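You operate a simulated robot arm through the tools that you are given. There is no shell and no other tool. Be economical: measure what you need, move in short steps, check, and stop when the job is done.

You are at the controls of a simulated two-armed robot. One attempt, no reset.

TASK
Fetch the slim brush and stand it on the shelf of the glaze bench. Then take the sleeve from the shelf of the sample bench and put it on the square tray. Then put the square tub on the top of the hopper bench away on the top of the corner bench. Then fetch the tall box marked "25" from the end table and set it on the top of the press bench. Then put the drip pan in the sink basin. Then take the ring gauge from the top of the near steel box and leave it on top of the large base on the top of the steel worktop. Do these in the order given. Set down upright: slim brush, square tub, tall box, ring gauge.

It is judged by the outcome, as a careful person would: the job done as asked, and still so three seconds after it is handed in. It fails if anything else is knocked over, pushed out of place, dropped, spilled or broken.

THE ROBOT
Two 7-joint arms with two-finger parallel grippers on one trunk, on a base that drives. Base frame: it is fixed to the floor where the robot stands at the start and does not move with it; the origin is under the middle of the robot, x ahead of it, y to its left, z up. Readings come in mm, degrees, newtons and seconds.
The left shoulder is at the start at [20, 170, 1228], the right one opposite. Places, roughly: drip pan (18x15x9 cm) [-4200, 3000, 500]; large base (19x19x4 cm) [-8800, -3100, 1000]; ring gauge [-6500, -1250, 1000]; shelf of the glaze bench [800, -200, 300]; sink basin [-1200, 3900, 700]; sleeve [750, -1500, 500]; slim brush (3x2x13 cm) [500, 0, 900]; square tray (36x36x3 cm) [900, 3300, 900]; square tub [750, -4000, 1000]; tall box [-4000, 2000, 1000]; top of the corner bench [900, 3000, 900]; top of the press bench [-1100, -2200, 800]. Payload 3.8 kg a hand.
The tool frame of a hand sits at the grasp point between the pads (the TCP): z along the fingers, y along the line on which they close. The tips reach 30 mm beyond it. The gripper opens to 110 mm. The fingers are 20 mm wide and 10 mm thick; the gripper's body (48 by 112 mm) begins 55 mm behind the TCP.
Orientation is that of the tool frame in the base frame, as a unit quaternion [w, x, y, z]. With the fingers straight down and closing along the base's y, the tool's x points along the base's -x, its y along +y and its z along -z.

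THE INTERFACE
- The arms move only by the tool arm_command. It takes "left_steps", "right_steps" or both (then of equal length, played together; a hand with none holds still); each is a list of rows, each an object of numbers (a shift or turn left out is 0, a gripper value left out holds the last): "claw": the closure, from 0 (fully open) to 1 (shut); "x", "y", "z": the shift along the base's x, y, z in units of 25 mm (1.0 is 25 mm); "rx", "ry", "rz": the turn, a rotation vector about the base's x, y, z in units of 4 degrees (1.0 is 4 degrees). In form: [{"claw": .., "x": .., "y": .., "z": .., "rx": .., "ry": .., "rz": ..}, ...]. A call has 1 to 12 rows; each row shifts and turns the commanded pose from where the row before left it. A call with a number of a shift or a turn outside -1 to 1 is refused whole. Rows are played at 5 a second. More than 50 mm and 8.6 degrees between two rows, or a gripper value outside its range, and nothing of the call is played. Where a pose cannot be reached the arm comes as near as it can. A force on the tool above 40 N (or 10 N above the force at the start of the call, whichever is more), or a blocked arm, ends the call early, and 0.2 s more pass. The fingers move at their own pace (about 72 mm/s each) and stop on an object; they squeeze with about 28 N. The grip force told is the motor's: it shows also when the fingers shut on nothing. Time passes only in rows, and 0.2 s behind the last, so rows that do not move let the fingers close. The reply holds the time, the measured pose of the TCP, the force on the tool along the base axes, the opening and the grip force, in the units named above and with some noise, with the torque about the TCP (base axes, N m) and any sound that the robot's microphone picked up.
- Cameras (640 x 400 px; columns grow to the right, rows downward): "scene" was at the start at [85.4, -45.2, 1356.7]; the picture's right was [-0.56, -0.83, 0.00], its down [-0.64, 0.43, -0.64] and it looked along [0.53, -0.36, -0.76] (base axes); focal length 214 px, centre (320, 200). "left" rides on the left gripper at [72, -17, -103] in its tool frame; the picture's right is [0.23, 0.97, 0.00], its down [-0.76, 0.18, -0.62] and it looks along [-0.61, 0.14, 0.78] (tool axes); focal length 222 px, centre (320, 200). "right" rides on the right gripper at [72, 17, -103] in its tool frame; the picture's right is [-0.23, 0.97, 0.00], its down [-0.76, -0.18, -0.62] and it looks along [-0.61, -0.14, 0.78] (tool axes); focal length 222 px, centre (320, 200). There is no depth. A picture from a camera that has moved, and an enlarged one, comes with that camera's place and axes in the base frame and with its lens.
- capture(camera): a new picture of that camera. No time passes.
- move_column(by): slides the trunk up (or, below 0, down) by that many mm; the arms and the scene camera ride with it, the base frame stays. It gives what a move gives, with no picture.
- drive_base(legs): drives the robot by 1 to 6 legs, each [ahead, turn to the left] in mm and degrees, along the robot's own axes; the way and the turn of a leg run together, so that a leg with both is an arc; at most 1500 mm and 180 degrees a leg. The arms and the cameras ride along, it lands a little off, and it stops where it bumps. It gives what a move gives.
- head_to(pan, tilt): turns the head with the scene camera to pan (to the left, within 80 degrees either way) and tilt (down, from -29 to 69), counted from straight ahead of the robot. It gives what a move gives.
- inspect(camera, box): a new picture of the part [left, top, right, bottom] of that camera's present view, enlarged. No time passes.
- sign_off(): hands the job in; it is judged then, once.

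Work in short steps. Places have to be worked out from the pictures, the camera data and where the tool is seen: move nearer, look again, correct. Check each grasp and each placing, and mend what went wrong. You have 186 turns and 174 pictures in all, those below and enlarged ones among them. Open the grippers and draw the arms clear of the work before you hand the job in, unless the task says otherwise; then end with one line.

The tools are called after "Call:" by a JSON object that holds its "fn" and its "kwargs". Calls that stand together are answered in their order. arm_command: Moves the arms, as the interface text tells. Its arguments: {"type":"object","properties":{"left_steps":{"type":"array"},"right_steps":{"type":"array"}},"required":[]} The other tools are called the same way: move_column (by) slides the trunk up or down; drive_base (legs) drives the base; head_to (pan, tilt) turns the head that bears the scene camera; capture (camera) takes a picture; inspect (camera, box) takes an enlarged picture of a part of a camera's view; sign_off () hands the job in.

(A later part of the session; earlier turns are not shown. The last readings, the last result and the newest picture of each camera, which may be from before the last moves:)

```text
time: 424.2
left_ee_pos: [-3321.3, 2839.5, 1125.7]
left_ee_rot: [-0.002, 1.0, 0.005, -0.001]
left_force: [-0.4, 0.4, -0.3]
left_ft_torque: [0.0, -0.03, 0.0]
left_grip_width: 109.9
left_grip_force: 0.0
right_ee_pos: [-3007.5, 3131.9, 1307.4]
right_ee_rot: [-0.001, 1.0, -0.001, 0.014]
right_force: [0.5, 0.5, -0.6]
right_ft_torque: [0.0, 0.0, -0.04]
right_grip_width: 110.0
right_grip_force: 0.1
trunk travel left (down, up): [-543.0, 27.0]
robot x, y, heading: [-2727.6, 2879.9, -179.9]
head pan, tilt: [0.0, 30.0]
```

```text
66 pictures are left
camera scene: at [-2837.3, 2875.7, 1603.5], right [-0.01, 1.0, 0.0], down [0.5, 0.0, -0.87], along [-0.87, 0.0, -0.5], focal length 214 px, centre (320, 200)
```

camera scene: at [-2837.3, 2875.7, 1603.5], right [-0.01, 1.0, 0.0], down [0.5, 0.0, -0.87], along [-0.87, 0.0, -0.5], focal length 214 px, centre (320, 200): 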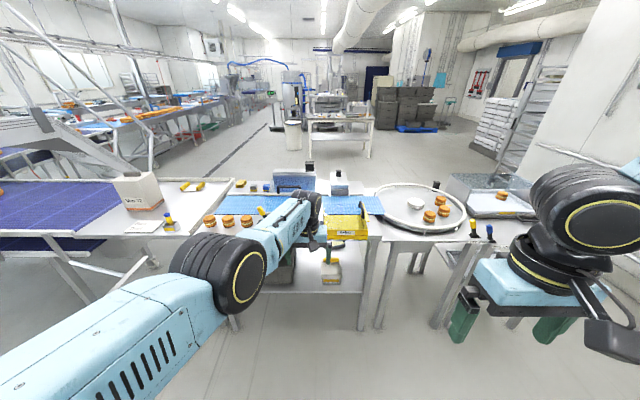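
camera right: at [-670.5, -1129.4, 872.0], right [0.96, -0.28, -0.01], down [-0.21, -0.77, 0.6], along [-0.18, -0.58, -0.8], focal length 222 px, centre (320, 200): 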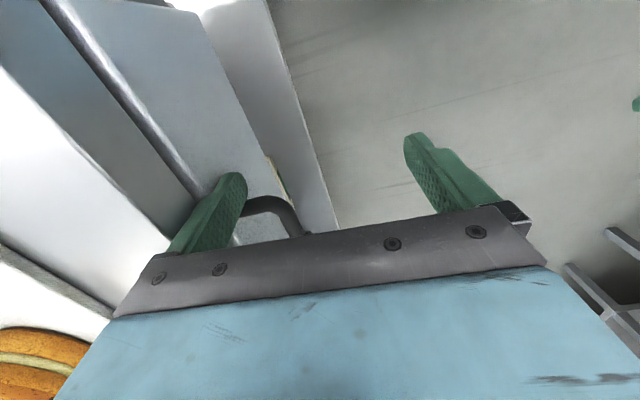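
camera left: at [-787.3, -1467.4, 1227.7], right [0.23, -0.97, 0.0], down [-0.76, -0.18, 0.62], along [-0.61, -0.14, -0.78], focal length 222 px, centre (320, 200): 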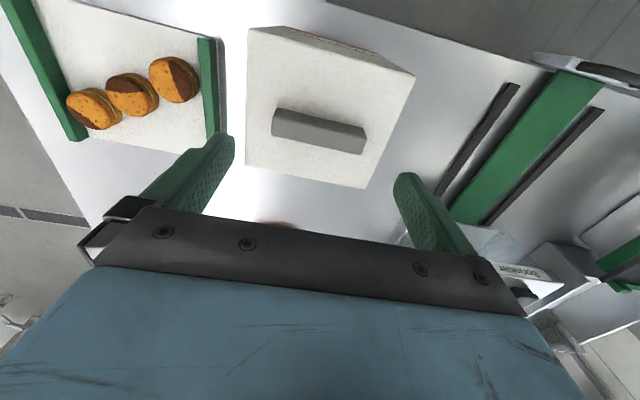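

I lower the trunk fully to view and reach the shelf.

Call:
{"fn": "move_column", "kwargs": {"by": -500}}

Call:
{"fn": "capture", "kwargs": {"camera": "scene"}}

Call:
{"fn": "capture", "kwargs": {"camera": "left"}}

```text
refused: -500 is not a number from -400 to 400
```

```text
65 pictures are left
camera scene: at [-2837.3, 2875.7, 1603.5], right [-0.01, 1.0, 0.0], down [0.5, 0.0, -0.87], along [-0.87, 0.0, -0.5], focal length 214 px, centre (320, 200)
```

scene: 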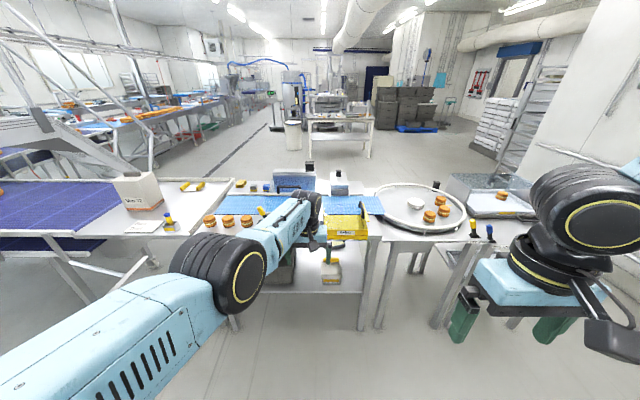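

```text
64 pictures are left
camera left: at [-3248.9, 2857.1, 1228.0], right [0.24, -0.97, 0.0], down [-0.76, -0.19, 0.62], along [-0.61, -0.15, -0.78], focal length 222 px, centre (320, 200)
```

left: 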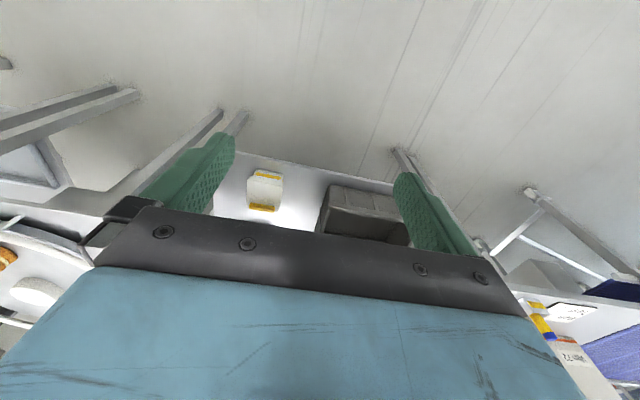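

Steps are limited to 400 mm; I lower 400.

Call:
{"fn": "move_column", "kwargs": {"by": -400}}

Call:
{"fn": "capture", "kwargs": {"camera": "left"}}

Call:
{"fn": "capture", "kwargs": {"camera": "scene"}}

```text
time: 428.0
left_ee_pos: [-3319.7, 2839.2, 725.4]
left_ee_rot: [-0.001, 1.0, 0.005, -0.001]
left_force: [-1.1, -0.2, 0.3]
left_ft_torque: [-0.03, 0.05, 0.01]
left_grip_width: 109.9
left_grip_force: 0.0
right_ee_pos: [-3007.4, 3130.9, 906.6]
right_ee_rot: [-0.002, 1.0, -0.002, 0.014]
right_force: [0.1, -0.2, 1.3]
right_ft_torque: [0.02, 0.01, -0.03]
right_grip_width: 109.9
right_grip_force: 0.1
trunk travel left (down, up): [-143.0, 427.0]
robot x, y, heading: [-2727.7, 2881.6, -179.7]
head pan, tilt: [0.0, 30.0]
```

```text
63 pictures are left
camera left: at [-3248.7, 2857.0, 828.1], right [0.24, -0.97, 0.0], down [-0.76, -0.19, 0.62], along [-0.61, -0.15, -0.78], focal length 222 px, centre (320, 200)
```

left: 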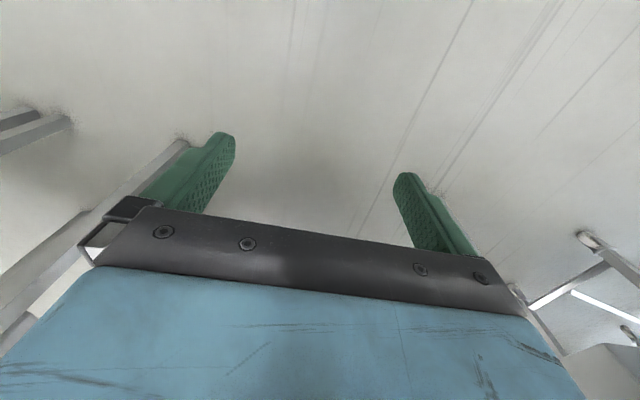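

```text
62 pictures are left
camera scene: at [-2837.0, 2875.7, 1203.6], right [-0.01, 1.0, 0.0], down [0.5, 0.0, -0.87], along [-0.87, 0.0, -0.5], focal length 214 px, centre (320, 200)
```

scene: 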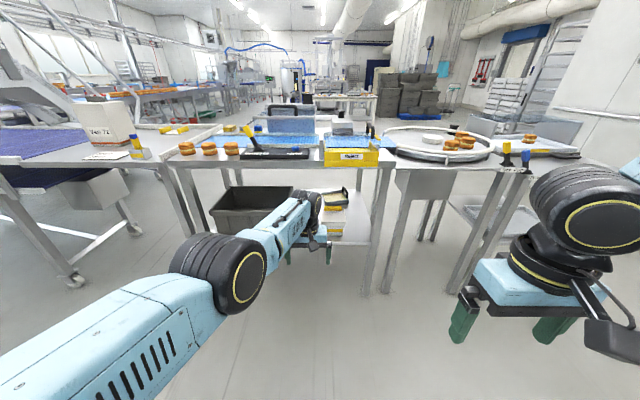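

Call:
{"fn": "arm_command", "kwargs": {"left_steps": [{"ry": 1, "x": 0.2}, {"ry": 1, "x": 0.2}, {"ry": 1, "x": 0.2}, {"ry": 1, "x": 0.2}, {"ry": 1, "x": 0.2}, {"ry": 1, "x": 0.2}, {"ry": 1}, {"ry": 1}, {"ry": 1}, {"ry": 1}, {"ry": 1}]}}

Call:
{"fn": "inspect", "kwargs": {"camera": "scene", "box": [200, 130, 410, 280]}}

Call:
{"fn": "capture", "kwargs": {"camera": "left"}}

```text
time: 430.4
left_ee_pos: [-3296.1, 2839.7, 726.1]
left_ee_rot: [-0.003, 0.927, 0.005, -0.376]
left_force: [-0.2, 0.6, 0.1]
left_ft_torque: [0.0, 0.0, 0.01]
left_grip_width: 110.0
left_grip_force: 0.1
left hand out of reach, approached as far as the arm can: row 1
right_ee_pos: [-3007.3, 3130.6, 907.0]
right_ee_rot: [-0.002, 1.0, -0.003, 0.014]
right_force: [0.4, -0.1, -1.0]
right_ft_torque: [-0.03, 0.03, -0.01]
right_grip_width: 109.8
right_grip_force: 0.1
trunk travel left (down, up): [-143.0, 427.0]
robot x, y, heading: [-2728.0, 2875.5, -179.6]
head pan, tilt: [0.0, 30.0]
```

```text
2.67 times, centred on (305, 205) of scene
camera zoom: at [-2837.0, 2875.7, 1203.6], right [-0.01, 1.0, 0.0], down [0.5, 0.0, -0.87], along [-0.87, 0.0, -0.5], focal length 572 px, centre (360, 187)
```

zoom: 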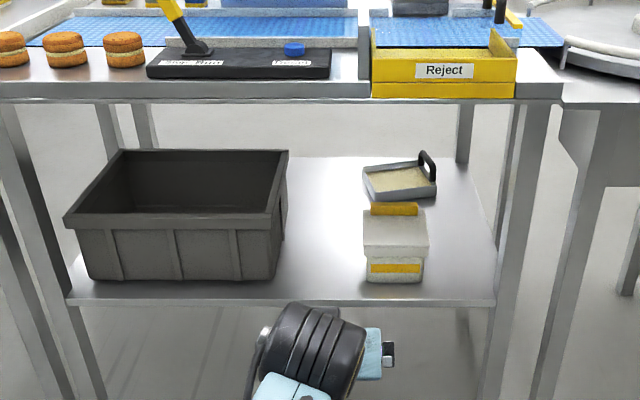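

```text
60 pictures are left
camera left: at [-3173.1, 2857.8, 748.1], right [0.17, -0.97, -0.17], down [-0.11, -0.19, 0.98], along [-0.98, -0.15, -0.14], focal length 222 px, centre (320, 200)
```

left: 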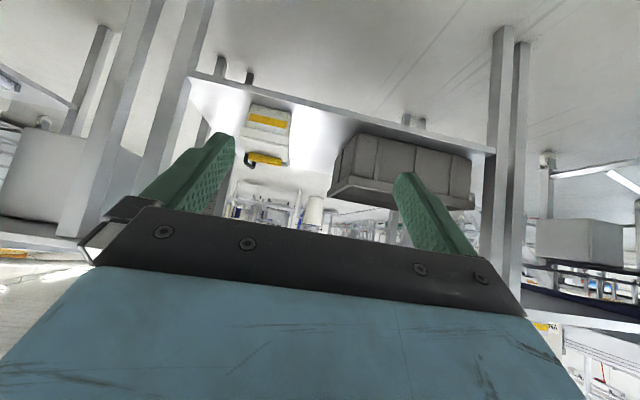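

The drip pan (grey, beige inside, arched handle) stands at the back of the shelf (~[−4140,2980]), behind a white tub: too far from this side. I look to the right for a way round to the tables' back side.

Call:
{"fn": "head_to", "kwargs": {"pan": -45, "tilt": 20}}

Call:
{"fn": "capture", "kwargs": {"camera": "scene"}}

```text
time: 431.5
left_ee_pos: [-3296.5, 2839.6, 724.1]
left_ee_rot: [-0.003, 0.927, 0.005, -0.376]
left_force: [1.2, 0.2, 0.0]
left_ft_torque: [0.03, -0.02, 0.02]
left_grip_width: 110.3
left_grip_force: 0.0
right_ee_pos: [-3007.8, 3131.1, 907.2]
right_ee_rot: [-0.001, 1.0, -0.001, 0.014]
right_force: [0.5, 0.2, -0.1]
right_ft_torque: [0.01, 0.0, -0.03]
right_grip_width: 109.9
right_grip_force: 0.0
trunk travel left (down, up): [-143.0, 427.0]
robot x, y, heading: [-2724.6, 2877.9, -179.8]
head pan, tilt: [-45.0, 20.0]
```

```text
59 pictures are left
camera scene: at [-2812.9, 2941.6, 1219.6], right [0.7, 0.71, 0.0], down [0.24, -0.24, -0.94], along [-0.67, 0.66, -0.34], focal length 214 px, centre (320, 200)
```

scene: 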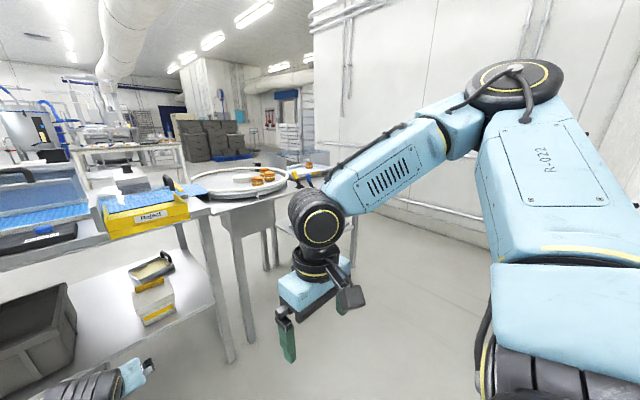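

There seems to be a 1 m+ passage between the last table's end (y≈4200) and the far wall. I go there in stages and look.

Call:
{"fn": "drive_base", "kwargs": {"legs": [[0, -90], [1200, 0], [0, 45]]}}

Call:
{"fn": "head_to", "kwargs": {"pan": 0, "tilt": 25}}

Call:
{"fn": "capture", "kwargs": {"camera": "scene"}}

```text
time: 440.8
left_ee_pos: [-2820.8, 4581.6, 724.1]
left_ee_rot: [-0.264, 0.668, -0.643, -0.267]
left_force: [-0.6, 0.4, -0.1]
left_ft_torque: [-0.01, 0.0, 0.01]
left_grip_width: 110.1
left_grip_force: 0.0
right_ee_pos: [-2521.5, 4297.9, 905.7]
right_ee_rot: [0.01, 0.714, -0.699, 0.017]
right_force: [0.2, -1.6, 0.9]
right_ft_torque: [0.24, 0.01, -0.02]
right_grip_width: 109.7
right_grip_force: 0.1
trunk travel left (down, up): [-143.0, 427.0]
robot x, y, heading: [-2764.4, 4014.4, 92.1]
head pan, tilt: [-45.0, 20.0]
stopped in leg 2: the force on the tool passed its limit at 68 N (the readings are from after the stop); the commanded pose is now the measured one
```

```text
time: 441.9
left_ee_pos: [-2820.0, 4582.8, 724.4]
left_ee_rot: [-0.264, 0.668, -0.642, -0.268]
left_force: [-0.2, 0.7, 0.7]
left_ft_torque: [-0.01, -0.01, -0.04]
left_grip_width: 110.1
left_grip_force: 0.0
right_ee_pos: [-2522.2, 4297.6, 906.4]
right_ee_rot: [0.011, 0.715, -0.699, 0.017]
right_force: [-1.3, -3.6, -1.7]
right_ft_torque: [0.29, -0.03, -0.07]
right_grip_width: 110.0
right_grip_force: 0.0
trunk travel left (down, up): [-143.0, 427.0]
robot x, y, heading: [-2767.3, 4013.0, 92.0]
head pan, tilt: [0.0, 25.0]
```

```text
58 pictures are left
camera scene: at [-2768.7, 4124.1, 1211.6], right [1.0, 0.03, 0.0], down [0.01, -0.42, -0.91], along [-0.03, 0.91, -0.42], focal length 214 px, centre (320, 200)
```

scene: 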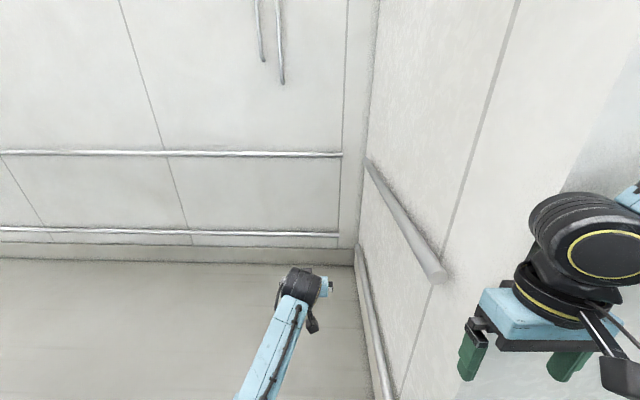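

Only the wall corner was touched by the right hand. I back up and steer north-west, away from it.

Call:
{"fn": "drive_base", "kwargs": {"legs": [[-200, 0], [0, 43]]}}

Call:
{"fn": "capture", "kwargs": {"camera": "scene"}}

```text
time: 445.4
left_ee_pos: [-3188.6, 4192.7, 723.9]
left_ee_rot: [-0.146, 0.858, -0.35, -0.346]
left_force: [0.0, -0.1, -0.1]
left_ft_torque: [0.02, 0.02, -0.02]
left_grip_width: 109.8
left_grip_force: 0.1
right_ee_pos: [-2776.1, 4190.5, 906.8]
right_ee_rot: [0.004, 0.923, -0.385, 0.019]
right_force: [-0.2, 0.3, 0.0]
right_ft_torque: [0.0, 0.01, -0.01]
right_grip_width: 109.9
right_grip_force: 0.0
trunk travel left (down, up): [-143.0, 427.0]
robot x, y, heading: [-2760.5, 3818.1, 135.3]
head pan, tilt: [0.0, 25.0]
```

```text
57 pictures are left
camera scene: at [-2838.8, 3894.0, 1211.5], right [0.7, 0.71, 0.0], down [0.3, -0.3, -0.91], along [-0.65, 0.64, -0.42], focal length 214 px, centre (320, 200)
```

scene: 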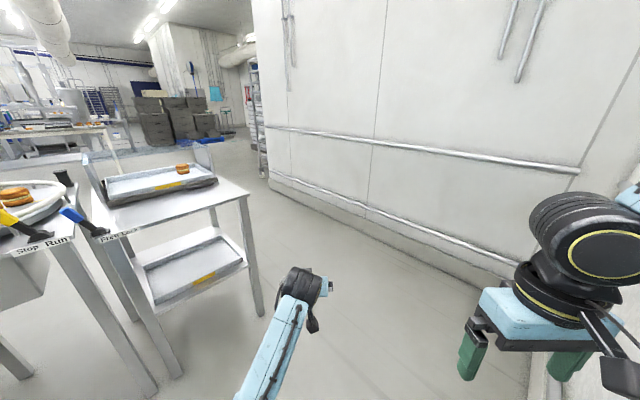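

The passage between the table end (y≈4280) and the wall (y≈5500) is clear. I drive through to the back side.

Call:
{"fn": "drive_base", "kwargs": {"legs": [[0, -7.7], [1214, 0], [0, 52.4], [1500, 0], [100, 0], [0, 90]]}}

Call:
{"fn": "capture", "kwargs": {"camera": "scene"}}

```text
time: 447.7
left_ee_pos: [-3197.5, 4323.8, 727.8]
left_ee_rot: [-0.172, 0.832, -0.407, -0.336]
left_force: [0.2, -0.7, 0.1]
left_ft_torque: [-0.02, 0.01, 0.01]
left_grip_width: 110.0
left_grip_force: 0.2
right_ee_pos: [-2785.3, 4266.1, 910.2]
right_ee_rot: [0.005, 0.893, -0.45, 0.013]
right_force: [-0.1, 0.0, 0.3]
right_ft_torque: [0.01, 0.0, 0.02]
right_grip_width: 110.0
right_grip_force: 0.0
trunk travel left (down, up): [-143.0, 427.0]
robot x, y, heading: [-2821.3, 3891.1, 127.2]
head pan, tilt: [0.0, 25.0]
stopped in leg 2: the robot was blocked; the commanded pose is now the measured one
```

```text
56 pictures are left
camera scene: at [-2888.1, 3977.4, 1212.2], right [0.8, 0.61, 0.0], down [0.25, -0.33, -0.91], along [-0.55, 0.72, -0.42], focal length 214 px, centre (320, 200)
```

scene: 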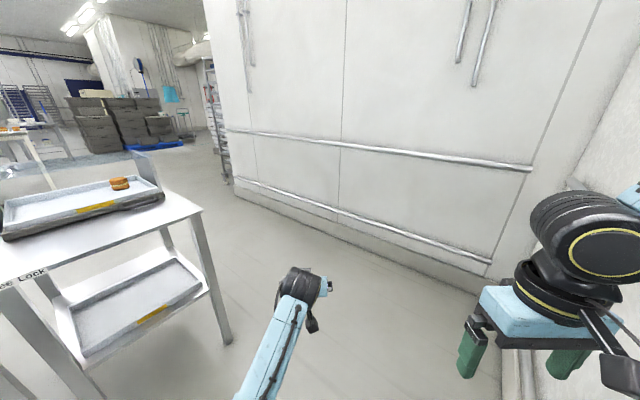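

My right elbow met the wall corner. I back off, shift west, then go north-west.

Call:
{"fn": "drive_base", "kwargs": {"legs": [[-160, 0], [0, 53], [330, 0], [0, -65], [1080, 0], [0, 65]]}}

Call:
{"fn": "capture", "kwargs": {"camera": "scene"}}

```text
time: 464.1
left_ee_pos: [-4094.8, 4708.9, 724.2]
left_ee_rot: [0.001, 0.927, 0.012, -0.376]
left_force: [-0.1, 0.0, -0.7]
left_ft_torque: [-0.01, 0.0, 0.01]
left_grip_width: 110.0
left_grip_force: 0.0
right_ee_pos: [-3807.6, 5005.6, 908.0]
right_ee_rot: [-0.001, 1.0, 0.001, 0.018]
right_force: [-0.6, 0.1, -0.8]
right_ft_torque: [0.02, -0.03, 0.01]
right_grip_width: 109.8
right_grip_force: 0.1
trunk travel left (down, up): [-143.0, 427.0]
robot x, y, heading: [-3526.5, 4760.9, -179.2]
head pan, tilt: [0.0, 25.0]
```

```text
55 pictures are left
camera scene: at [-3638.7, 4752.7, 1211.5], right [-0.02, 1.0, 0.0], down [0.42, 0.01, -0.91], along [-0.91, -0.02, -0.42], focal length 214 px, centre (320, 200)
```

scene: 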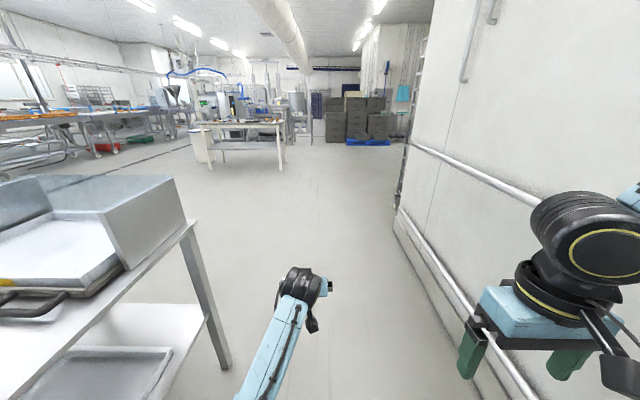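

Clear ahead. I pass the table end, turn south, then face the tables' back.

Call:
{"fn": "drive_base", "kwargs": {"legs": [[1500, 0], [60, 0], [0, 89.2], [1500, 0], [300, 0], [0, 90]]}}

Call:
{"fn": "capture", "kwargs": {"camera": "scene"}}

Call:
{"fn": "capture", "kwargs": {"camera": "left"}}

```text
time: 488.4
left_ee_pos: [-4551.3, 2947.4, 724.3]
left_ee_rot: [0.375, 0.006, 0.927, -0.007]
left_force: [-0.7, -0.3, -0.3]
left_ft_torque: [-0.01, -0.01, 0.02]
left_grip_width: 109.9
left_grip_force: 0.0
right_ee_pos: [-4851.4, 2663.7, 908.3]
right_ee_rot: [-0.017, 0.018, 1.0, 0.0]
right_force: [0.7, 0.5, -0.1]
right_ft_torque: [0.01, 0.0, 0.01]
right_grip_width: 110.1
right_grip_force: 0.1
trunk travel left (down, up): [-143.0, 427.0]
robot x, y, heading: [-5122.1, 2924.4, -1.0]
head pan, tilt: [0.0, 25.0]
```

```text
54 pictures are left
camera scene: at [-5009.9, 2918.3, 1211.5], right [-0.02, -1.0, 0.0], down [-0.42, 0.01, -0.91], along [0.91, -0.02, -0.42], focal length 214 px, centre (320, 200)
```

scene: 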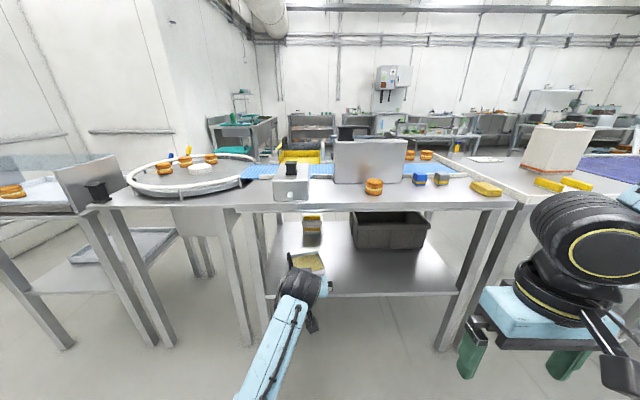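

```text
53 pictures are left
camera left: at [-4676.8, 2933.2, 748.0], right [-0.15, 0.98, -0.17], down [0.12, 0.18, 0.98], along [0.98, 0.12, -0.14], focal length 222 px, centre (320, 200)
```

left: 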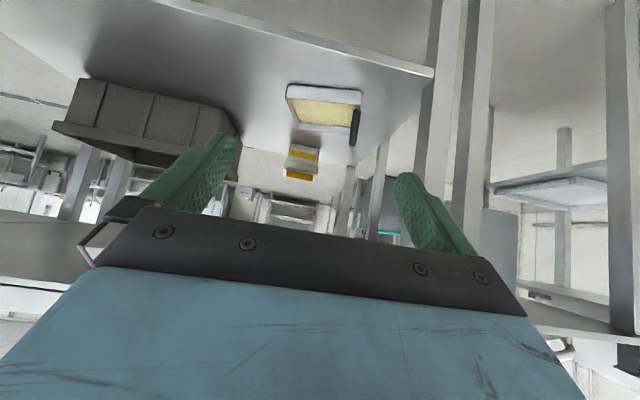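

Call:
{"fn": "inspect", "kwargs": {"camera": "left", "box": [260, 60, 400, 190]}}

Call:
{"fn": "inspect", "kwargs": {"camera": "scene", "box": [260, 200, 380, 310]}}

```text
3.08 times, centred on (330, 125) of left
camera zoom: at [-4676.8, 2933.2, 748.0], right [-0.15, 0.98, -0.17], down [0.12, 0.18, 0.98], along [0.98, 0.12, -0.14], focal length 684 px, centre (289, 431)
```

zoom: 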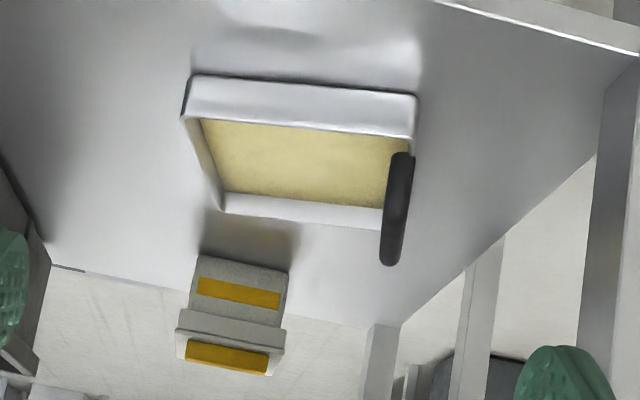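

```text
3.64 times, centred on (320, 255) of scene
camera zoom: at [-5009.9, 2918.3, 1211.5], right [-0.02, -1.0, 0.0], down [-0.42, 0.01, -0.91], along [0.91, -0.02, -0.42], focal length 780 px, centre (320, 0)
```

zoom: 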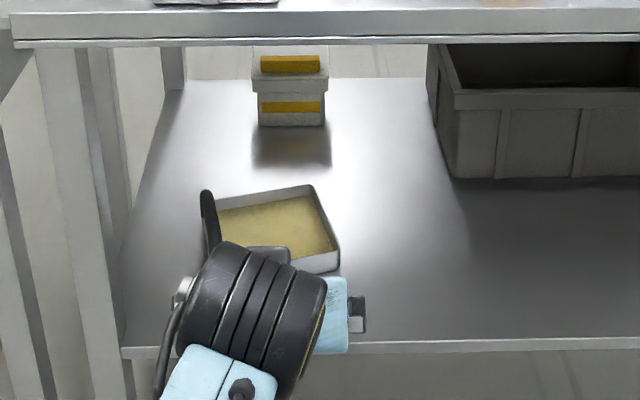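

Geometry: shelf z≈412; pan yawed ~14°, handle arch on its +y side along x from [−4230,3038] to [−4117,3066], top z≈502. I draw both hands back a bit and lower the trunk.

Call:
{"fn": "arm_command", "kwargs": {"left_steps": [{"x": -0.6}, {"x": -0.6}, {"x": -0.6}, {"x": -0.6}, {"x": -0.6}], "right_steps": [{"x": -0.9}, {"x": -0.9}, {"x": -0.9}, {"x": -0.9}, {"x": -0.9}]}}

Call:
{"fn": "move_column", "kwargs": {"by": -142}}

Call:
{"fn": "drive_base", "kwargs": {"legs": [[0, 1], [330, 0], [0, 14]]}}

Call:
{"fn": "capture", "kwargs": {"camera": "left"}}

Call:
{"fn": "capture", "kwargs": {"camera": "scene"}}

```text
time: 489.6
left_ee_pos: [-4627.2, 2946.9, 725.4]
left_ee_rot: [0.376, 0.006, 0.927, -0.007]
left_force: [-0.6, -0.3, -0.5]
left_ft_torque: [0.0, -0.02, -0.02]
left_grip_width: 110.3
left_grip_force: 0.0
right_ee_pos: [-4874.5, 2659.8, 916.9]
right_ee_rot: [-0.017, 0.018, 1.0, 0.001]
right_force: [0.3, 0.7, -0.2]
right_ft_torque: [0.03, -0.01, 0.0]
right_grip_width: 110.0
right_grip_force: 0.0
right hand out of reach, approached as far as the arm can: row 2, 3, 4, 5
trunk travel left (down, up): [-143.0, 427.0]
robot x, y, heading: [-5121.9, 2925.7, -1.1]
head pan, tilt: [0.0, 25.0]
```

```text
time: 491.3
left_ee_pos: [-4626.9, 2946.2, 583.6]
left_ee_rot: [0.375, 0.007, 0.927, -0.007]
left_force: [0.0, -0.2, 0.5]
left_ft_torque: [0.01, 0.01, 0.0]
left_grip_width: 109.9
left_grip_force: 0.1
right_ee_pos: [-4873.6, 2660.5, 773.5]
right_ee_rot: [-0.018, 0.019, 1.0, 0.0]
right_force: [0.9, -0.6, 0.7]
right_ft_torque: [0.0, -0.01, -0.01]
right_grip_width: 109.9
right_grip_force: 0.0
trunk travel left (down, up): [-1.0, 569.0]
robot x, y, heading: [-5123.0, 2922.4, -1.4]
head pan, tilt: [0.0, 25.0]
```

```text
time: 494.6
left_ee_pos: [-4319.0, 3072.9, 584.7]
left_ee_rot: [0.373, -0.115, 0.92, 0.042]
left_force: [0.0, -0.8, 0.3]
left_ft_torque: [-0.03, -0.02, 0.01]
left_grip_width: 110.0
left_grip_force: 0.0
right_ee_pos: [-4482.4, 2731.5, 774.9]
right_ee_rot: [-0.017, -0.112, 0.994, -0.003]
right_force: [-0.5, -0.4, 0.6]
right_ft_torque: [-0.01, -0.03, 0.01]
right_grip_width: 110.1
right_grip_force: 0.0
trunk travel left (down, up): [-1.0, 569.0]
robot x, y, heading: [-4792.3, 2918.2, 13.8]
head pan, tilt: [0.0, 25.0]
```

```text
50 pictures are left
camera left: at [-4434.7, 3026.6, 606.7], right [-0.39, 0.9, -0.17], down [0.06, 0.21, 0.98], along [0.92, 0.37, -0.14], focal length 222 px, centre (320, 200)
```

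left: 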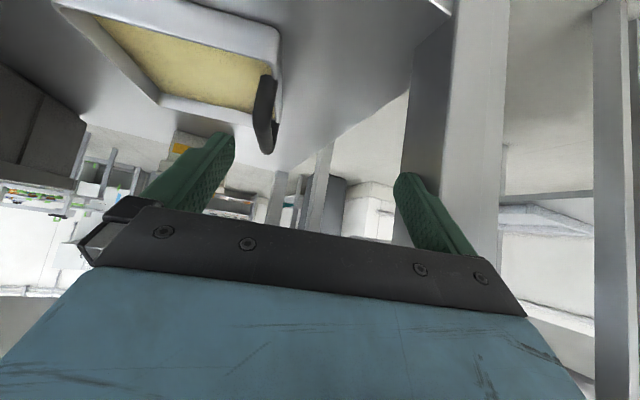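

```text
49 pictures are left
camera scene: at [-4681.2, 2945.9, 1069.5], right [0.24, -0.97, 0.0], down [-0.41, -0.1, -0.91], along [0.88, 0.21, -0.42], focal length 214 px, centre (320, 200)
```

scene: 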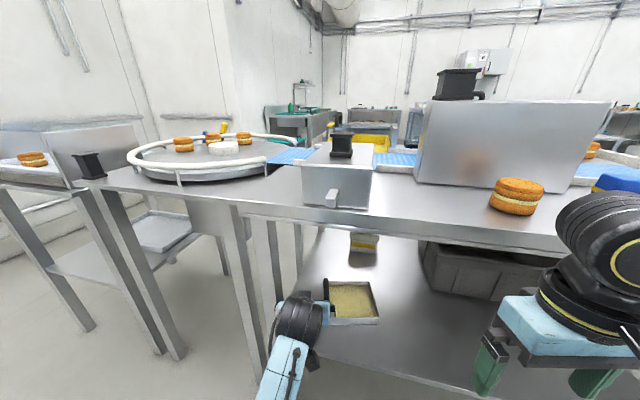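

Handle mid ≈[−4165,3050]. I sidestep the base 58 mm right and 100 mm ahead (hand stays ~55 mm above the handle).

Call:
{"fn": "drive_base", "kwargs": {"legs": [[0, -25], [125, 0], [0, 25]]}}

Call:
{"fn": "capture", "kwargs": {"camera": "left"}}

```text
time: 498.1
left_ee_pos: [-4180.9, 2969.1, 585.7]
left_ee_rot: [0.378, -0.04, 0.925, 0.011]
left_force: [0.4, 0.5, -0.4]
left_ft_torque: [-0.02, 0.02, 0.01]
left_grip_width: 110.3
left_grip_force: 0.1
right_ee_pos: [-4411.6, 2657.5, 772.1]
right_ee_rot: [-0.047, -0.03, 0.998, -0.011]
right_force: [-46.6, -10.7, 19.8]
right_ft_torque: [0.75, -5.24, -1.1]
right_grip_width: 110.1
right_grip_force: 0.0
trunk travel left (down, up): [-1.0, 569.0]
robot x, y, heading: [-4666.7, 2894.6, 4.2]
head pan, tilt: [0.0, 25.0]
stopped in leg 3: the force on the tool passed its limit at 123 N (the readings are from after the stop); the commanded pose is now the measured one
```

```text
48 pictures are left
camera left: at [-4303.2, 2942.5, 608.7], right [-0.24, 0.96, -0.17], down [0.09, 0.19, 0.98], along [0.97, 0.22, -0.14], focal length 222 px, centre (320, 200)
```

left: 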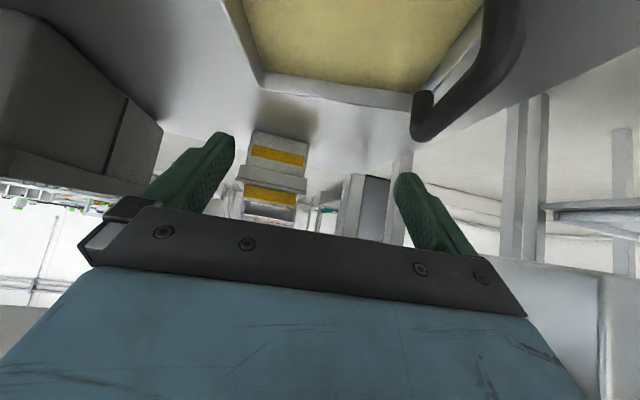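

The right hand struck the table edge. I back off 80 mm, then move the right hand outward and back.

Call:
{"fn": "drive_base", "kwargs": {"legs": [[-110, 0]]}}

Call:
{"fn": "arm_command", "kwargs": {"right_steps": [{"y": -0.9}, {"y": -0.9}, {"y": -0.9}, {"y": -0.9}, {"y": -0.9, "x": -0.6}, {"y": -0.9, "x": -0.9}, {"x": -0.9}, {"x": -0.9}, {"x": -0.9}, {"x": -0.9}]}}

Call:
{"fn": "capture", "kwargs": {"camera": "scene"}}

```text
time: 499.4
left_ee_pos: [-4287.3, 2961.8, 582.1]
left_ee_rot: [0.375, -0.041, 0.926, 0.012]
left_force: [0.5, 0.5, -0.7]
left_ft_torque: [-0.01, -0.01, 0.0]
left_grip_width: 110.0
left_grip_force: 0.0
right_ee_pos: [-4516.1, 2649.0, 771.0]
right_ee_rot: [-0.043, -0.03, 0.999, -0.009]
right_force: [0.2, -0.6, 0.2]
right_ft_torque: [-0.01, 0.0, 0.01]
right_grip_width: 110.2
right_grip_force: 0.1
trunk travel left (down, up): [-1.0, 569.0]
robot x, y, heading: [-4780.0, 2887.3, 4.4]
head pan, tilt: [0.0, 25.0]
```

```text
time: 501.6
left_ee_pos: [-4287.5, 2961.2, 583.3]
left_ee_rot: [0.375, -0.042, 0.926, 0.013]
left_force: [-0.2, 0.0, 0.3]
left_ft_torque: [0.04, -0.03, 0.02]
left_grip_width: 110.3
left_grip_force: 0.0
right_ee_pos: [-4596.1, 2470.5, 786.8]
right_ee_rot: [-0.044, -0.03, 0.999, -0.008]
right_force: [0.2, -0.1, 0.7]
right_ft_torque: [0.0, 0.02, 0.03]
right_grip_width: 110.2
right_grip_force: 0.0
right hand out of reach, approached as far as the arm can: row 7, 8, 9, 10
trunk travel left (down, up): [-1.0, 569.0]
robot x, y, heading: [-4779.5, 2886.2, 4.5]
head pan, tilt: [0.0, 25.0]
```

```text
47 pictures are left
camera scene: at [-4666.0, 2893.3, 1069.6], right [0.08, -1.0, 0.0], down [-0.42, -0.03, -0.91], along [0.9, 0.07, -0.42], focal length 214 px, centre (320, 200)
```

scene: 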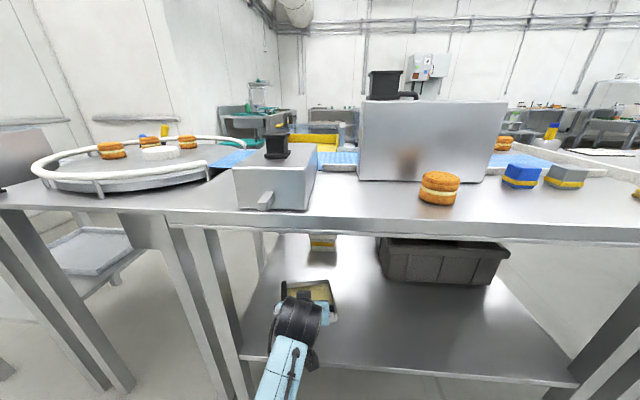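

All on the table looks in place. I re-approach: turn 2.6°, 137 mm ahead, then turn to 13° so the hand lands over the handle.

Call:
{"fn": "drive_base", "kwargs": {"legs": [[0, 2.6], [120, 0], [0, 6]]}}

Call:
{"fn": "capture", "kwargs": {"camera": "left"}}

```text
time: 503.7
left_ee_pos: [-4184.4, 3049.1, 584.3]
left_ee_rot: [0.373, -0.111, 0.92, 0.04]
left_force: [-0.7, -0.2, 0.2]
left_ft_torque: [0.0, -0.01, 0.01]
left_grip_width: 109.8
left_grip_force: 0.1
right_ee_pos: [-4416.2, 2517.0, 787.5]
right_ee_rot: [-0.044, -0.105, 0.993, -0.011]
right_force: [0.1, -0.3, 0.0]
right_ft_torque: [-0.03, 0.0, 0.01]
right_grip_width: 110.0
right_grip_force: 0.1
trunk travel left (down, up): [-1.0, 569.0]
robot x, y, heading: [-4662.9, 2898.6, 13.0]
head pan, tilt: [0.0, 25.0]
```

```text
46 pictures are left
camera left: at [-4302.0, 3004.0, 606.7], right [-0.39, 0.91, -0.17], down [0.07, 0.21, 0.98], along [0.92, 0.37, -0.14], focal length 222 px, centre (320, 200)
```

left: 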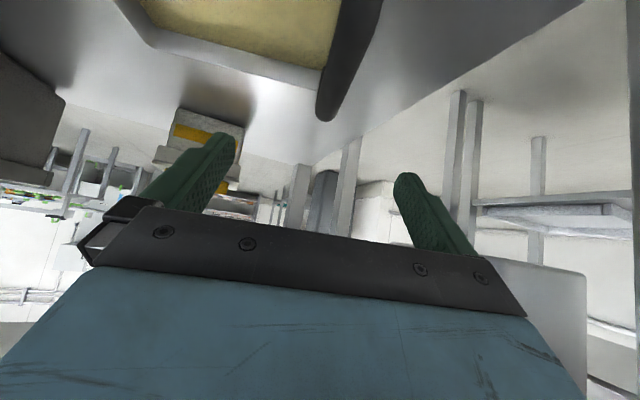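

Handle mid now reads [−4173,3055,502]. I narrow the fingers, shift slightly and descend.

Call:
{"fn": "arm_command", "kwargs": {"left_steps": [{"claw": 0.4, "x": 0.22, "y": 0.12}, {"x": 0.22, "y": 0.12, "z": -0.7}, {"z": -0.7}, {"z": -0.7}, {"z": -0.7}, {"z": -0.4}, {}]}}

Call:
{"fn": "capture", "kwargs": {"camera": "left"}}

```text
time: 505.3
left_ee_pos: [-4174.6, 3053.5, 502.4]
left_ee_rot: [0.373, -0.111, 0.92, 0.04]
left_force: [-0.9, 0.7, 0.8]
left_ft_torque: [-0.01, 0.03, 0.0]
left_grip_width: 66.1
left_grip_force: 0.2
right_ee_pos: [-4416.6, 2517.1, 787.6]
right_ee_rot: [-0.043, -0.105, 0.994, -0.011]
right_force: [-0.2, 0.0, -0.1]
right_ft_torque: [0.02, 0.01, 0.02]
right_grip_width: 109.9
right_grip_force: 0.1
trunk travel left (down, up): [-1.0, 569.0]
robot x, y, heading: [-4661.0, 2900.8, 13.1]
head pan, tilt: [0.0, 25.0]
```

```text
45 pictures are left
camera left: at [-4291.3, 3008.6, 525.4], right [-0.39, 0.91, -0.17], down [0.07, 0.21, 0.98], along [0.92, 0.37, -0.14], focal length 222 px, centre (320, 200)
```

left: 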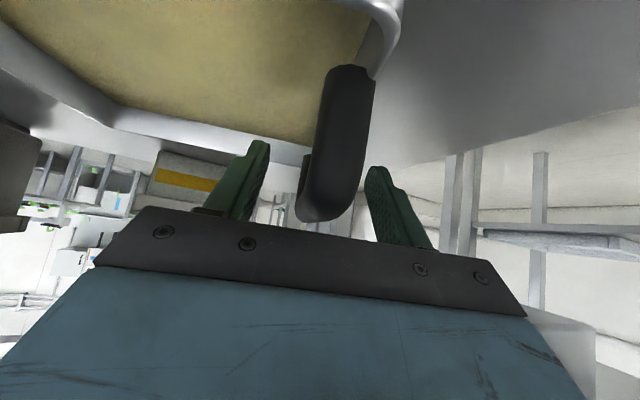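

The handle bar lies between the pads. I close.

Call:
{"fn": "arm_command", "kwargs": {"left_steps": [{"claw": 1}, {}, {}, {}]}}

Call:
{"fn": "capture", "kwargs": {"camera": "left"}}

```text
time: 506.3
left_ee_pos: [-4172.9, 3053.7, 502.9]
left_ee_rot: [0.373, -0.111, 0.92, 0.041]
left_force: [1.2, -0.5, 0.1]
left_ft_torque: [0.0, -0.04, 0.08]
left_grip_width: 17.4
left_grip_force: 28.1
right_ee_pos: [-4416.2, 2517.4, 787.3]
right_ee_rot: [-0.044, -0.105, 0.993, -0.012]
right_force: [-0.3, 0.7, -0.6]
right_ft_torque: [0.0, 0.01, 0.0]
right_grip_width: 110.3
right_grip_force: 0.0
trunk travel left (down, up): [-1.0, 569.0]
robot x, y, heading: [-4656.8, 2900.5, 13.1]
head pan, tilt: [0.0, 25.0]
```

```text
44 pictures are left
camera left: at [-4291.2, 3008.5, 525.7], right [-0.39, 0.91, -0.17], down [0.07, 0.21, 0.98], along [0.92, 0.37, -0.14], focal length 222 px, centre (320, 200)
```

left: 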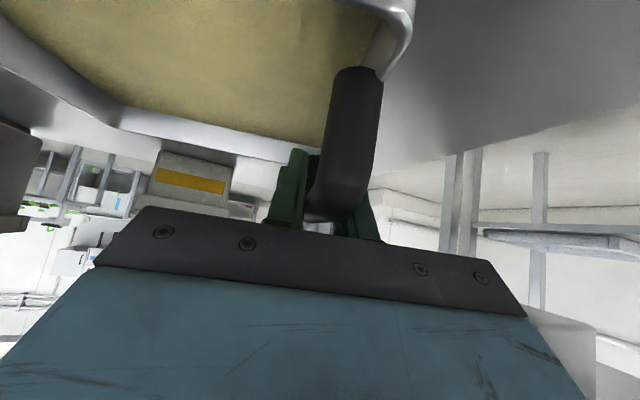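

Gripped at 17 mm. I lift 50 mm and check level.

Call:
{"fn": "arm_command", "kwargs": {"left_steps": [{"z": 0.4}, {"z": 0.4}, {"z": 0.4}, {"z": 0.4}, {"z": 0.4}]}}

Call:
{"fn": "capture", "kwargs": {"camera": "left"}}

Call:
{"fn": "inspect", "kwargs": {"camera": "scene", "box": [200, 200, 420, 400]}}

```text
time: 507.5
left_ee_pos: [-4173.8, 3055.3, 553.0]
left_ee_rot: [0.373, -0.11, 0.92, 0.04]
left_force: [0.4, 0.0, -3.3]
left_ft_torque: [0.19, 0.01, -0.03]
left_grip_width: 17.6
left_grip_force: 27.8
right_ee_pos: [-4415.1, 2516.9, 787.0]
right_ee_rot: [-0.044, -0.105, 0.993, -0.012]
right_force: [-0.3, -0.5, 0.2]
right_ft_torque: [-0.02, 0.0, 0.02]
right_grip_width: 109.7
right_grip_force: 0.0
trunk travel left (down, up): [-1.0, 569.0]
robot x, y, heading: [-4659.4, 2901.5, 12.7]
head pan, tilt: [0.0, 25.0]
```

```text
43 pictures are left
camera left: at [-4291.5, 3010.0, 576.6], right [-0.39, 0.91, -0.17], down [0.07, 0.21, 0.98], along [0.92, 0.37, -0.14], focal length 222 px, centre (320, 200)
```

left: 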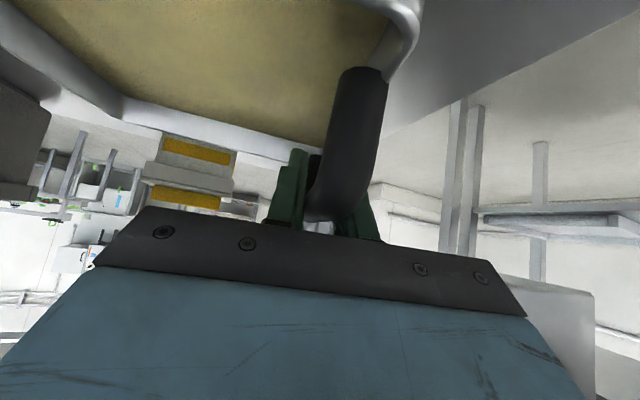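

```text
2.00 times, centred on (310, 300) of scene
camera zoom: at [-4549.0, 2924.8, 1069.5], right [0.23, -0.97, 0.0], down [-0.41, -0.1, -0.91], along [0.88, 0.2, -0.42], focal length 429 px, centre (340, 0)
```

zoom: 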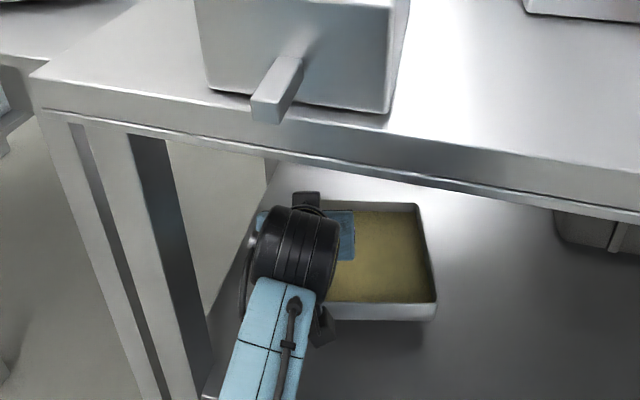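

The pan is lifted level (3 N). I back straight out, raise the trunk and retrace the route.

Call:
{"fn": "drive_base", "kwargs": {"legs": [[-450, 0]]}}

Call:
{"fn": "move_column", "kwargs": {"by": 400}}

Call:
{"fn": "drive_base", "kwargs": {"legs": [[0, 77.2], [1500, 0], [470, 0], [0, -90]]}}

Call:
{"fn": "capture", "kwargs": {"camera": "scene"}}

```text
time: 510.3
left_ee_pos: [-4620.5, 2950.6, 554.3]
left_ee_rot: [0.374, -0.109, 0.92, 0.04]
left_force: [-0.7, 0.1, -2.1]
left_ft_torque: [0.18, 0.02, 0.0]
left_grip_width: 18.1
left_grip_force: 27.5
right_ee_pos: [-4865.2, 2412.8, 788.3]
right_ee_rot: [-0.043, -0.103, 0.994, -0.012]
right_force: [-0.4, 0.1, 0.2]
right_ft_torque: [-0.01, -0.03, 0.0]
right_grip_width: 110.0
right_grip_force: 0.0
trunk travel left (down, up): [-1.0, 569.0]
robot x, y, heading: [-5109.3, 2798.3, 12.9]
head pan, tilt: [0.0, 25.0]
```

```text
time: 514.1
left_ee_pos: [-4621.6, 2949.4, 952.8]
left_ee_rot: [0.374, -0.109, 0.92, 0.039]
left_force: [0.3, 0.0, -3.8]
left_ft_torque: [0.18, 0.02, 0.01]
left_grip_width: 17.8
left_grip_force: 27.7
right_ee_pos: [-4864.1, 2413.3, 1187.2]
right_ee_rot: [-0.044, -0.103, 0.994, -0.011]
right_force: [0.4, 0.5, -0.2]
right_ft_torque: [-0.04, -0.02, 0.0]
right_grip_width: 110.2
right_grip_force: 0.1
trunk travel left (down, up): [-401.0, 169.0]
robot x, y, heading: [-5110.1, 2798.8, 12.7]
head pan, tilt: [0.0, 25.0]
```

```text
time: 531.0
left_ee_pos: [-4619.1, 4775.4, 952.8]
left_ee_rot: [0.375, -0.001, 0.927, -0.004]
left_force: [0.1, 0.8, -3.1]
left_ft_torque: [0.18, -0.02, -0.01]
left_grip_width: 17.8
left_grip_force: 27.4
right_ee_pos: [-4979.3, 4310.7, 1187.6]
right_ee_rot: [-0.045, 0.014, 0.999, -0.006]
right_force: [0.6, 0.3, 0.4]
right_ft_torque: [0.03, 0.04, 0.01]
right_grip_width: 109.9
right_grip_force: 0.0
trunk travel left (down, up): [-401.0, 169.0]
robot x, y, heading: [-5129.0, 4742.8, -0.7]
head pan, tilt: [0.0, 25.0]
```

```text
41 pictures are left
camera scene: at [-5012.2, 4737.8, 1469.5], right [-0.01, -1.0, 0.0], down [-0.42, 0.0, -0.91], along [0.91, -0.01, -0.42], focal length 214 px, centre (320, 200)
```

scene: 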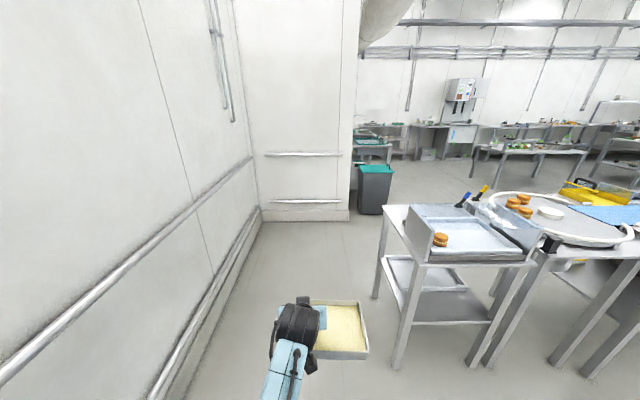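

Retracing: forward to x≈−3530, then south-east past the wall corner, then east along y≈2900 toward the sink.

Call:
{"fn": "drive_base", "kwargs": {"legs": [[1500, 0], [110, 0], [0, -66], [1200, 0], [0, 40], [700, 0]]}}

Call:
{"fn": "capture", "kwargs": {"camera": "scene"}}

```text
time: 553.0
left_ee_pos: [-1983.2, 3087.4, 953.1]
left_ee_rot: [0.365, 0.21, 0.903, -0.089]
left_force: [-0.3, 0.3, -3.7]
left_ft_torque: [0.15, -0.09, 0.01]
left_grip_width: 17.4
left_grip_force: 27.9
right_ee_pos: [-2512.3, 2828.5, 1187.8]
right_ee_rot: [-0.045, 0.24, 0.97, 0.005]
right_force: [0.5, 0.0, -0.5]
right_ft_torque: [-0.01, 0.01, -0.01]
right_grip_width: 110.0
right_grip_force: 0.0
trunk travel left (down, up): [-401.0, 169.0]
robot x, y, heading: [-2453.7, 3282.3, -26.8]
head pan, tilt: [0.0, 25.0]
```

```text
40 pictures are left
camera scene: at [-2352.5, 3227.0, 1469.5], right [-0.45, -0.89, 0.0], down [-0.38, 0.19, -0.91], along [0.81, -0.41, -0.42], focal length 214 px, centre (320, 200)
```

scene: 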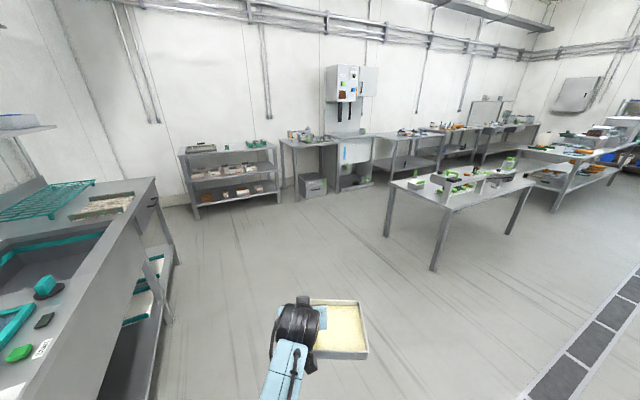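

I go to the front of the basin (x≈−1230) and turn to face the sink.

Call:
{"fn": "drive_base", "kwargs": {"legs": [[0, 9.5], [1281, 0], [0, 107.3]]}}

Call:
{"fn": "head_to", "kwargs": {"pan": 0, "tilt": 35}}

Call:
{"fn": "capture", "kwargs": {"camera": "scene"}}

```text
time: 564.6
left_ee_pos: [-1288.6, 3408.3, 952.1]
left_ee_rot: [-0.267, 0.66, -0.651, -0.264]
left_force: [0.0, 0.1, -3.4]
left_ft_torque: [0.0, 0.19, 0.0]
left_grip_width: 17.7
left_grip_force: 28.3
right_ee_pos: [-817.5, 3054.7, 1187.5]
right_ee_rot: [-0.026, -0.701, 0.712, -0.036]
right_force: [0.0, -0.7, -0.2]
right_ft_torque: [-0.07, -0.04, -0.02]
right_grip_width: 110.0
right_grip_force: 0.1
trunk travel left (down, up): [-401.0, 169.0]
robot x, y, heading: [-1243.6, 2903.5, 90.1]
head pan, tilt: [0.0, 25.0]
```

```text
time: 565.3
left_ee_pos: [-1288.6, 3407.4, 952.5]
left_ee_rot: [-0.265, 0.661, -0.65, -0.264]
left_force: [-1.2, -0.8, -3.1]
left_ft_torque: [0.0, 0.15, 0.0]
left_grip_width: 17.7
left_grip_force: 28.7
right_ee_pos: [-817.1, 3054.2, 1188.7]
right_ee_rot: [-0.027, -0.702, 0.711, -0.037]
right_force: [-0.1, 0.0, -0.1]
right_ft_torque: [0.03, 0.0, -0.01]
right_grip_width: 109.8
right_grip_force: 0.0
trunk travel left (down, up): [-401.0, 169.0]
robot x, y, heading: [-1245.8, 2902.8, 90.0]
head pan, tilt: [0.0, 35.0]
```

```text
39 pictures are left
camera scene: at [-1246.4, 3008.1, 1453.8], right [1.0, 0.0, 0.0], down [0.0, -0.57, -0.82], along [0.0, 0.82, -0.57], focal length 214 px, centre (320, 200)
```

scene: 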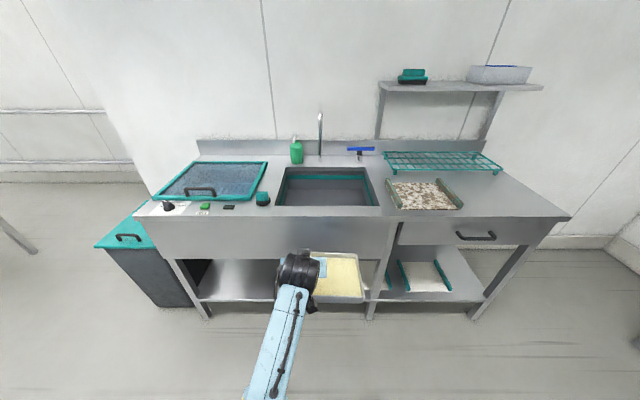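

Basin opening: x −1446…−973, y 3794–4170, rim ≈880. I check the tap, which may overhang.

Call:
{"fn": "inspect", "kwargs": {"camera": "scene", "box": [250, 95, 400, 215]}}

Call:
{"fn": "move_column", "kwargs": {"by": 90}}

Call:
{"fn": "arm_command", "kwargs": {"left_steps": [{"y": 0.6}, {"y": 0.6}, {"y": 0.6}, {"y": 0.4}]}}

```text
3.33 times, centred on (325, 155) of scene
camera zoom: at [-1246.4, 3008.1, 1453.8], right [1.0, 0.0, 0.0], down [0.0, -0.57, -0.82], along [0.0, 0.82, -0.57], focal length 715 px, centre (303, 350)
```

zoom: 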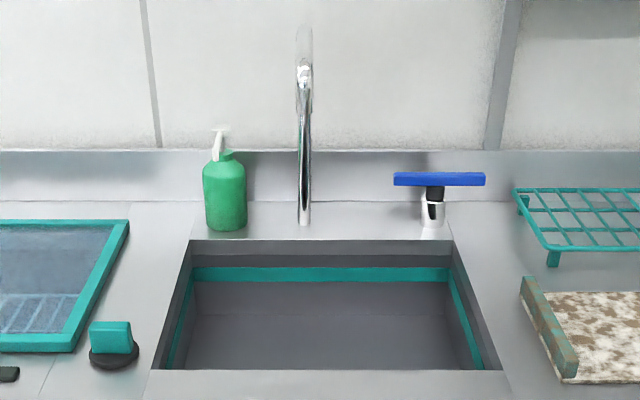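

```text
time: 566.5
left_ee_pos: [-1287.7, 3408.3, 1042.2]
left_ee_rot: [-0.266, 0.66, -0.651, -0.264]
left_force: [-0.7, 0.5, -2.6]
left_ft_torque: [0.06, 0.17, -0.01]
left_grip_width: 17.6
left_grip_force: 28.1
right_ee_pos: [-818.2, 3053.5, 1278.1]
right_ee_rot: [-0.026, -0.702, 0.711, -0.036]
right_force: [-0.2, 0.8, 0.4]
right_ft_torque: [0.01, 0.01, -0.01]
right_grip_width: 109.9
right_grip_force: 0.0
trunk travel left (down, up): [-491.0, 79.0]
robot x, y, heading: [-1245.1, 2901.1, 90.2]
head pan, tilt: [0.0, 35.0]
```

```text
time: 567.5
left_ee_pos: [-1293.9, 3461.1, 1036.0]
left_ee_rot: [-0.26, 0.66, -0.652, -0.267]
left_force: [0.7, 0.2, -3.5]
left_ft_torque: [0.01, 0.16, 0.01]
left_grip_width: 17.6
left_grip_force: 27.5
right_ee_pos: [-817.2, 3055.6, 1278.8]
right_ee_rot: [-0.027, -0.701, 0.712, -0.036]
right_force: [-0.5, -0.8, -0.7]
right_ft_torque: [-0.03, 0.0, 0.03]
right_grip_width: 110.0
right_grip_force: 0.1
trunk travel left (down, up): [-491.0, 79.0]
robot x, y, heading: [-1245.2, 2900.6, 90.1]
head pan, tilt: [0.0, 35.0]
```

The tap spout ends well above (z≈1120). I drive 525 mm forward so the pan hangs over the basin.

Call:
{"fn": "drive_base", "kwargs": {"legs": [[400, 0], [125, 0]]}}

Call:
{"fn": "capture", "kwargs": {"camera": "scene"}}

Call:
{"fn": "capture", "kwargs": {"camera": "left"}}

```text
time: 570.9
left_ee_pos: [-1293.2, 3987.1, 1040.2]
left_ee_rot: [-0.262, 0.659, -0.652, -0.268]
left_force: [0.2, 0.6, -2.8]
left_ft_torque: [0.04, 0.17, -0.01]
left_grip_width: 17.8
left_grip_force: 27.9
right_ee_pos: [-819.0, 3574.7, 1277.4]
right_ee_rot: [-0.027, -0.699, 0.713, -0.036]
right_force: [0.3, 0.7, 0.2]
right_ft_torque: [-0.02, -0.01, -0.01]
right_grip_width: 109.8
right_grip_force: 0.1
trunk travel left (down, up): [-491.0, 79.0]
robot x, y, heading: [-1248.8, 3424.0, 90.1]
head pan, tilt: [0.0, 35.0]
```

```text
37 pictures are left
camera scene: at [-1247.1, 3531.2, 1543.8], right [1.0, 0.0, 0.0], down [0.0, -0.57, -0.82], along [0.0, 0.82, -0.57], focal length 214 px, centre (320, 200)
```

scene: 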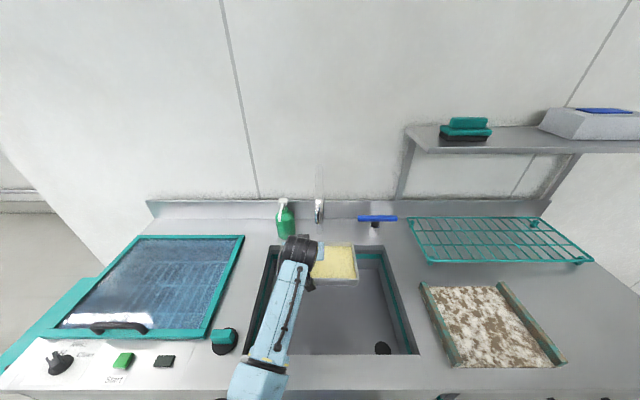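

```text
36 pictures are left
camera left: at [-1275.7, 3863.4, 1063.1], right [-0.97, -0.18, -0.15], down [-0.18, 0.11, 0.98], along [-0.15, 0.98, -0.14], focal length 222 px, centre (320, 200)
```

left: 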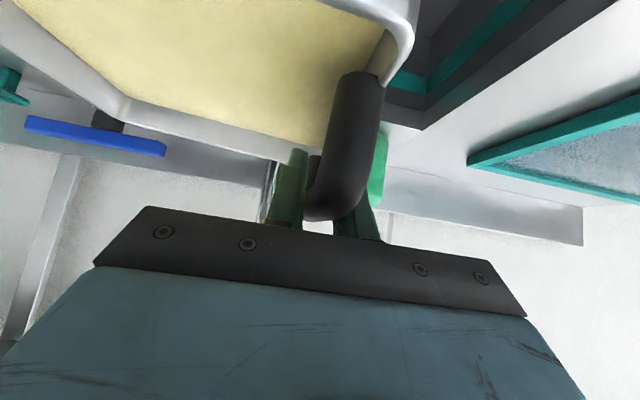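

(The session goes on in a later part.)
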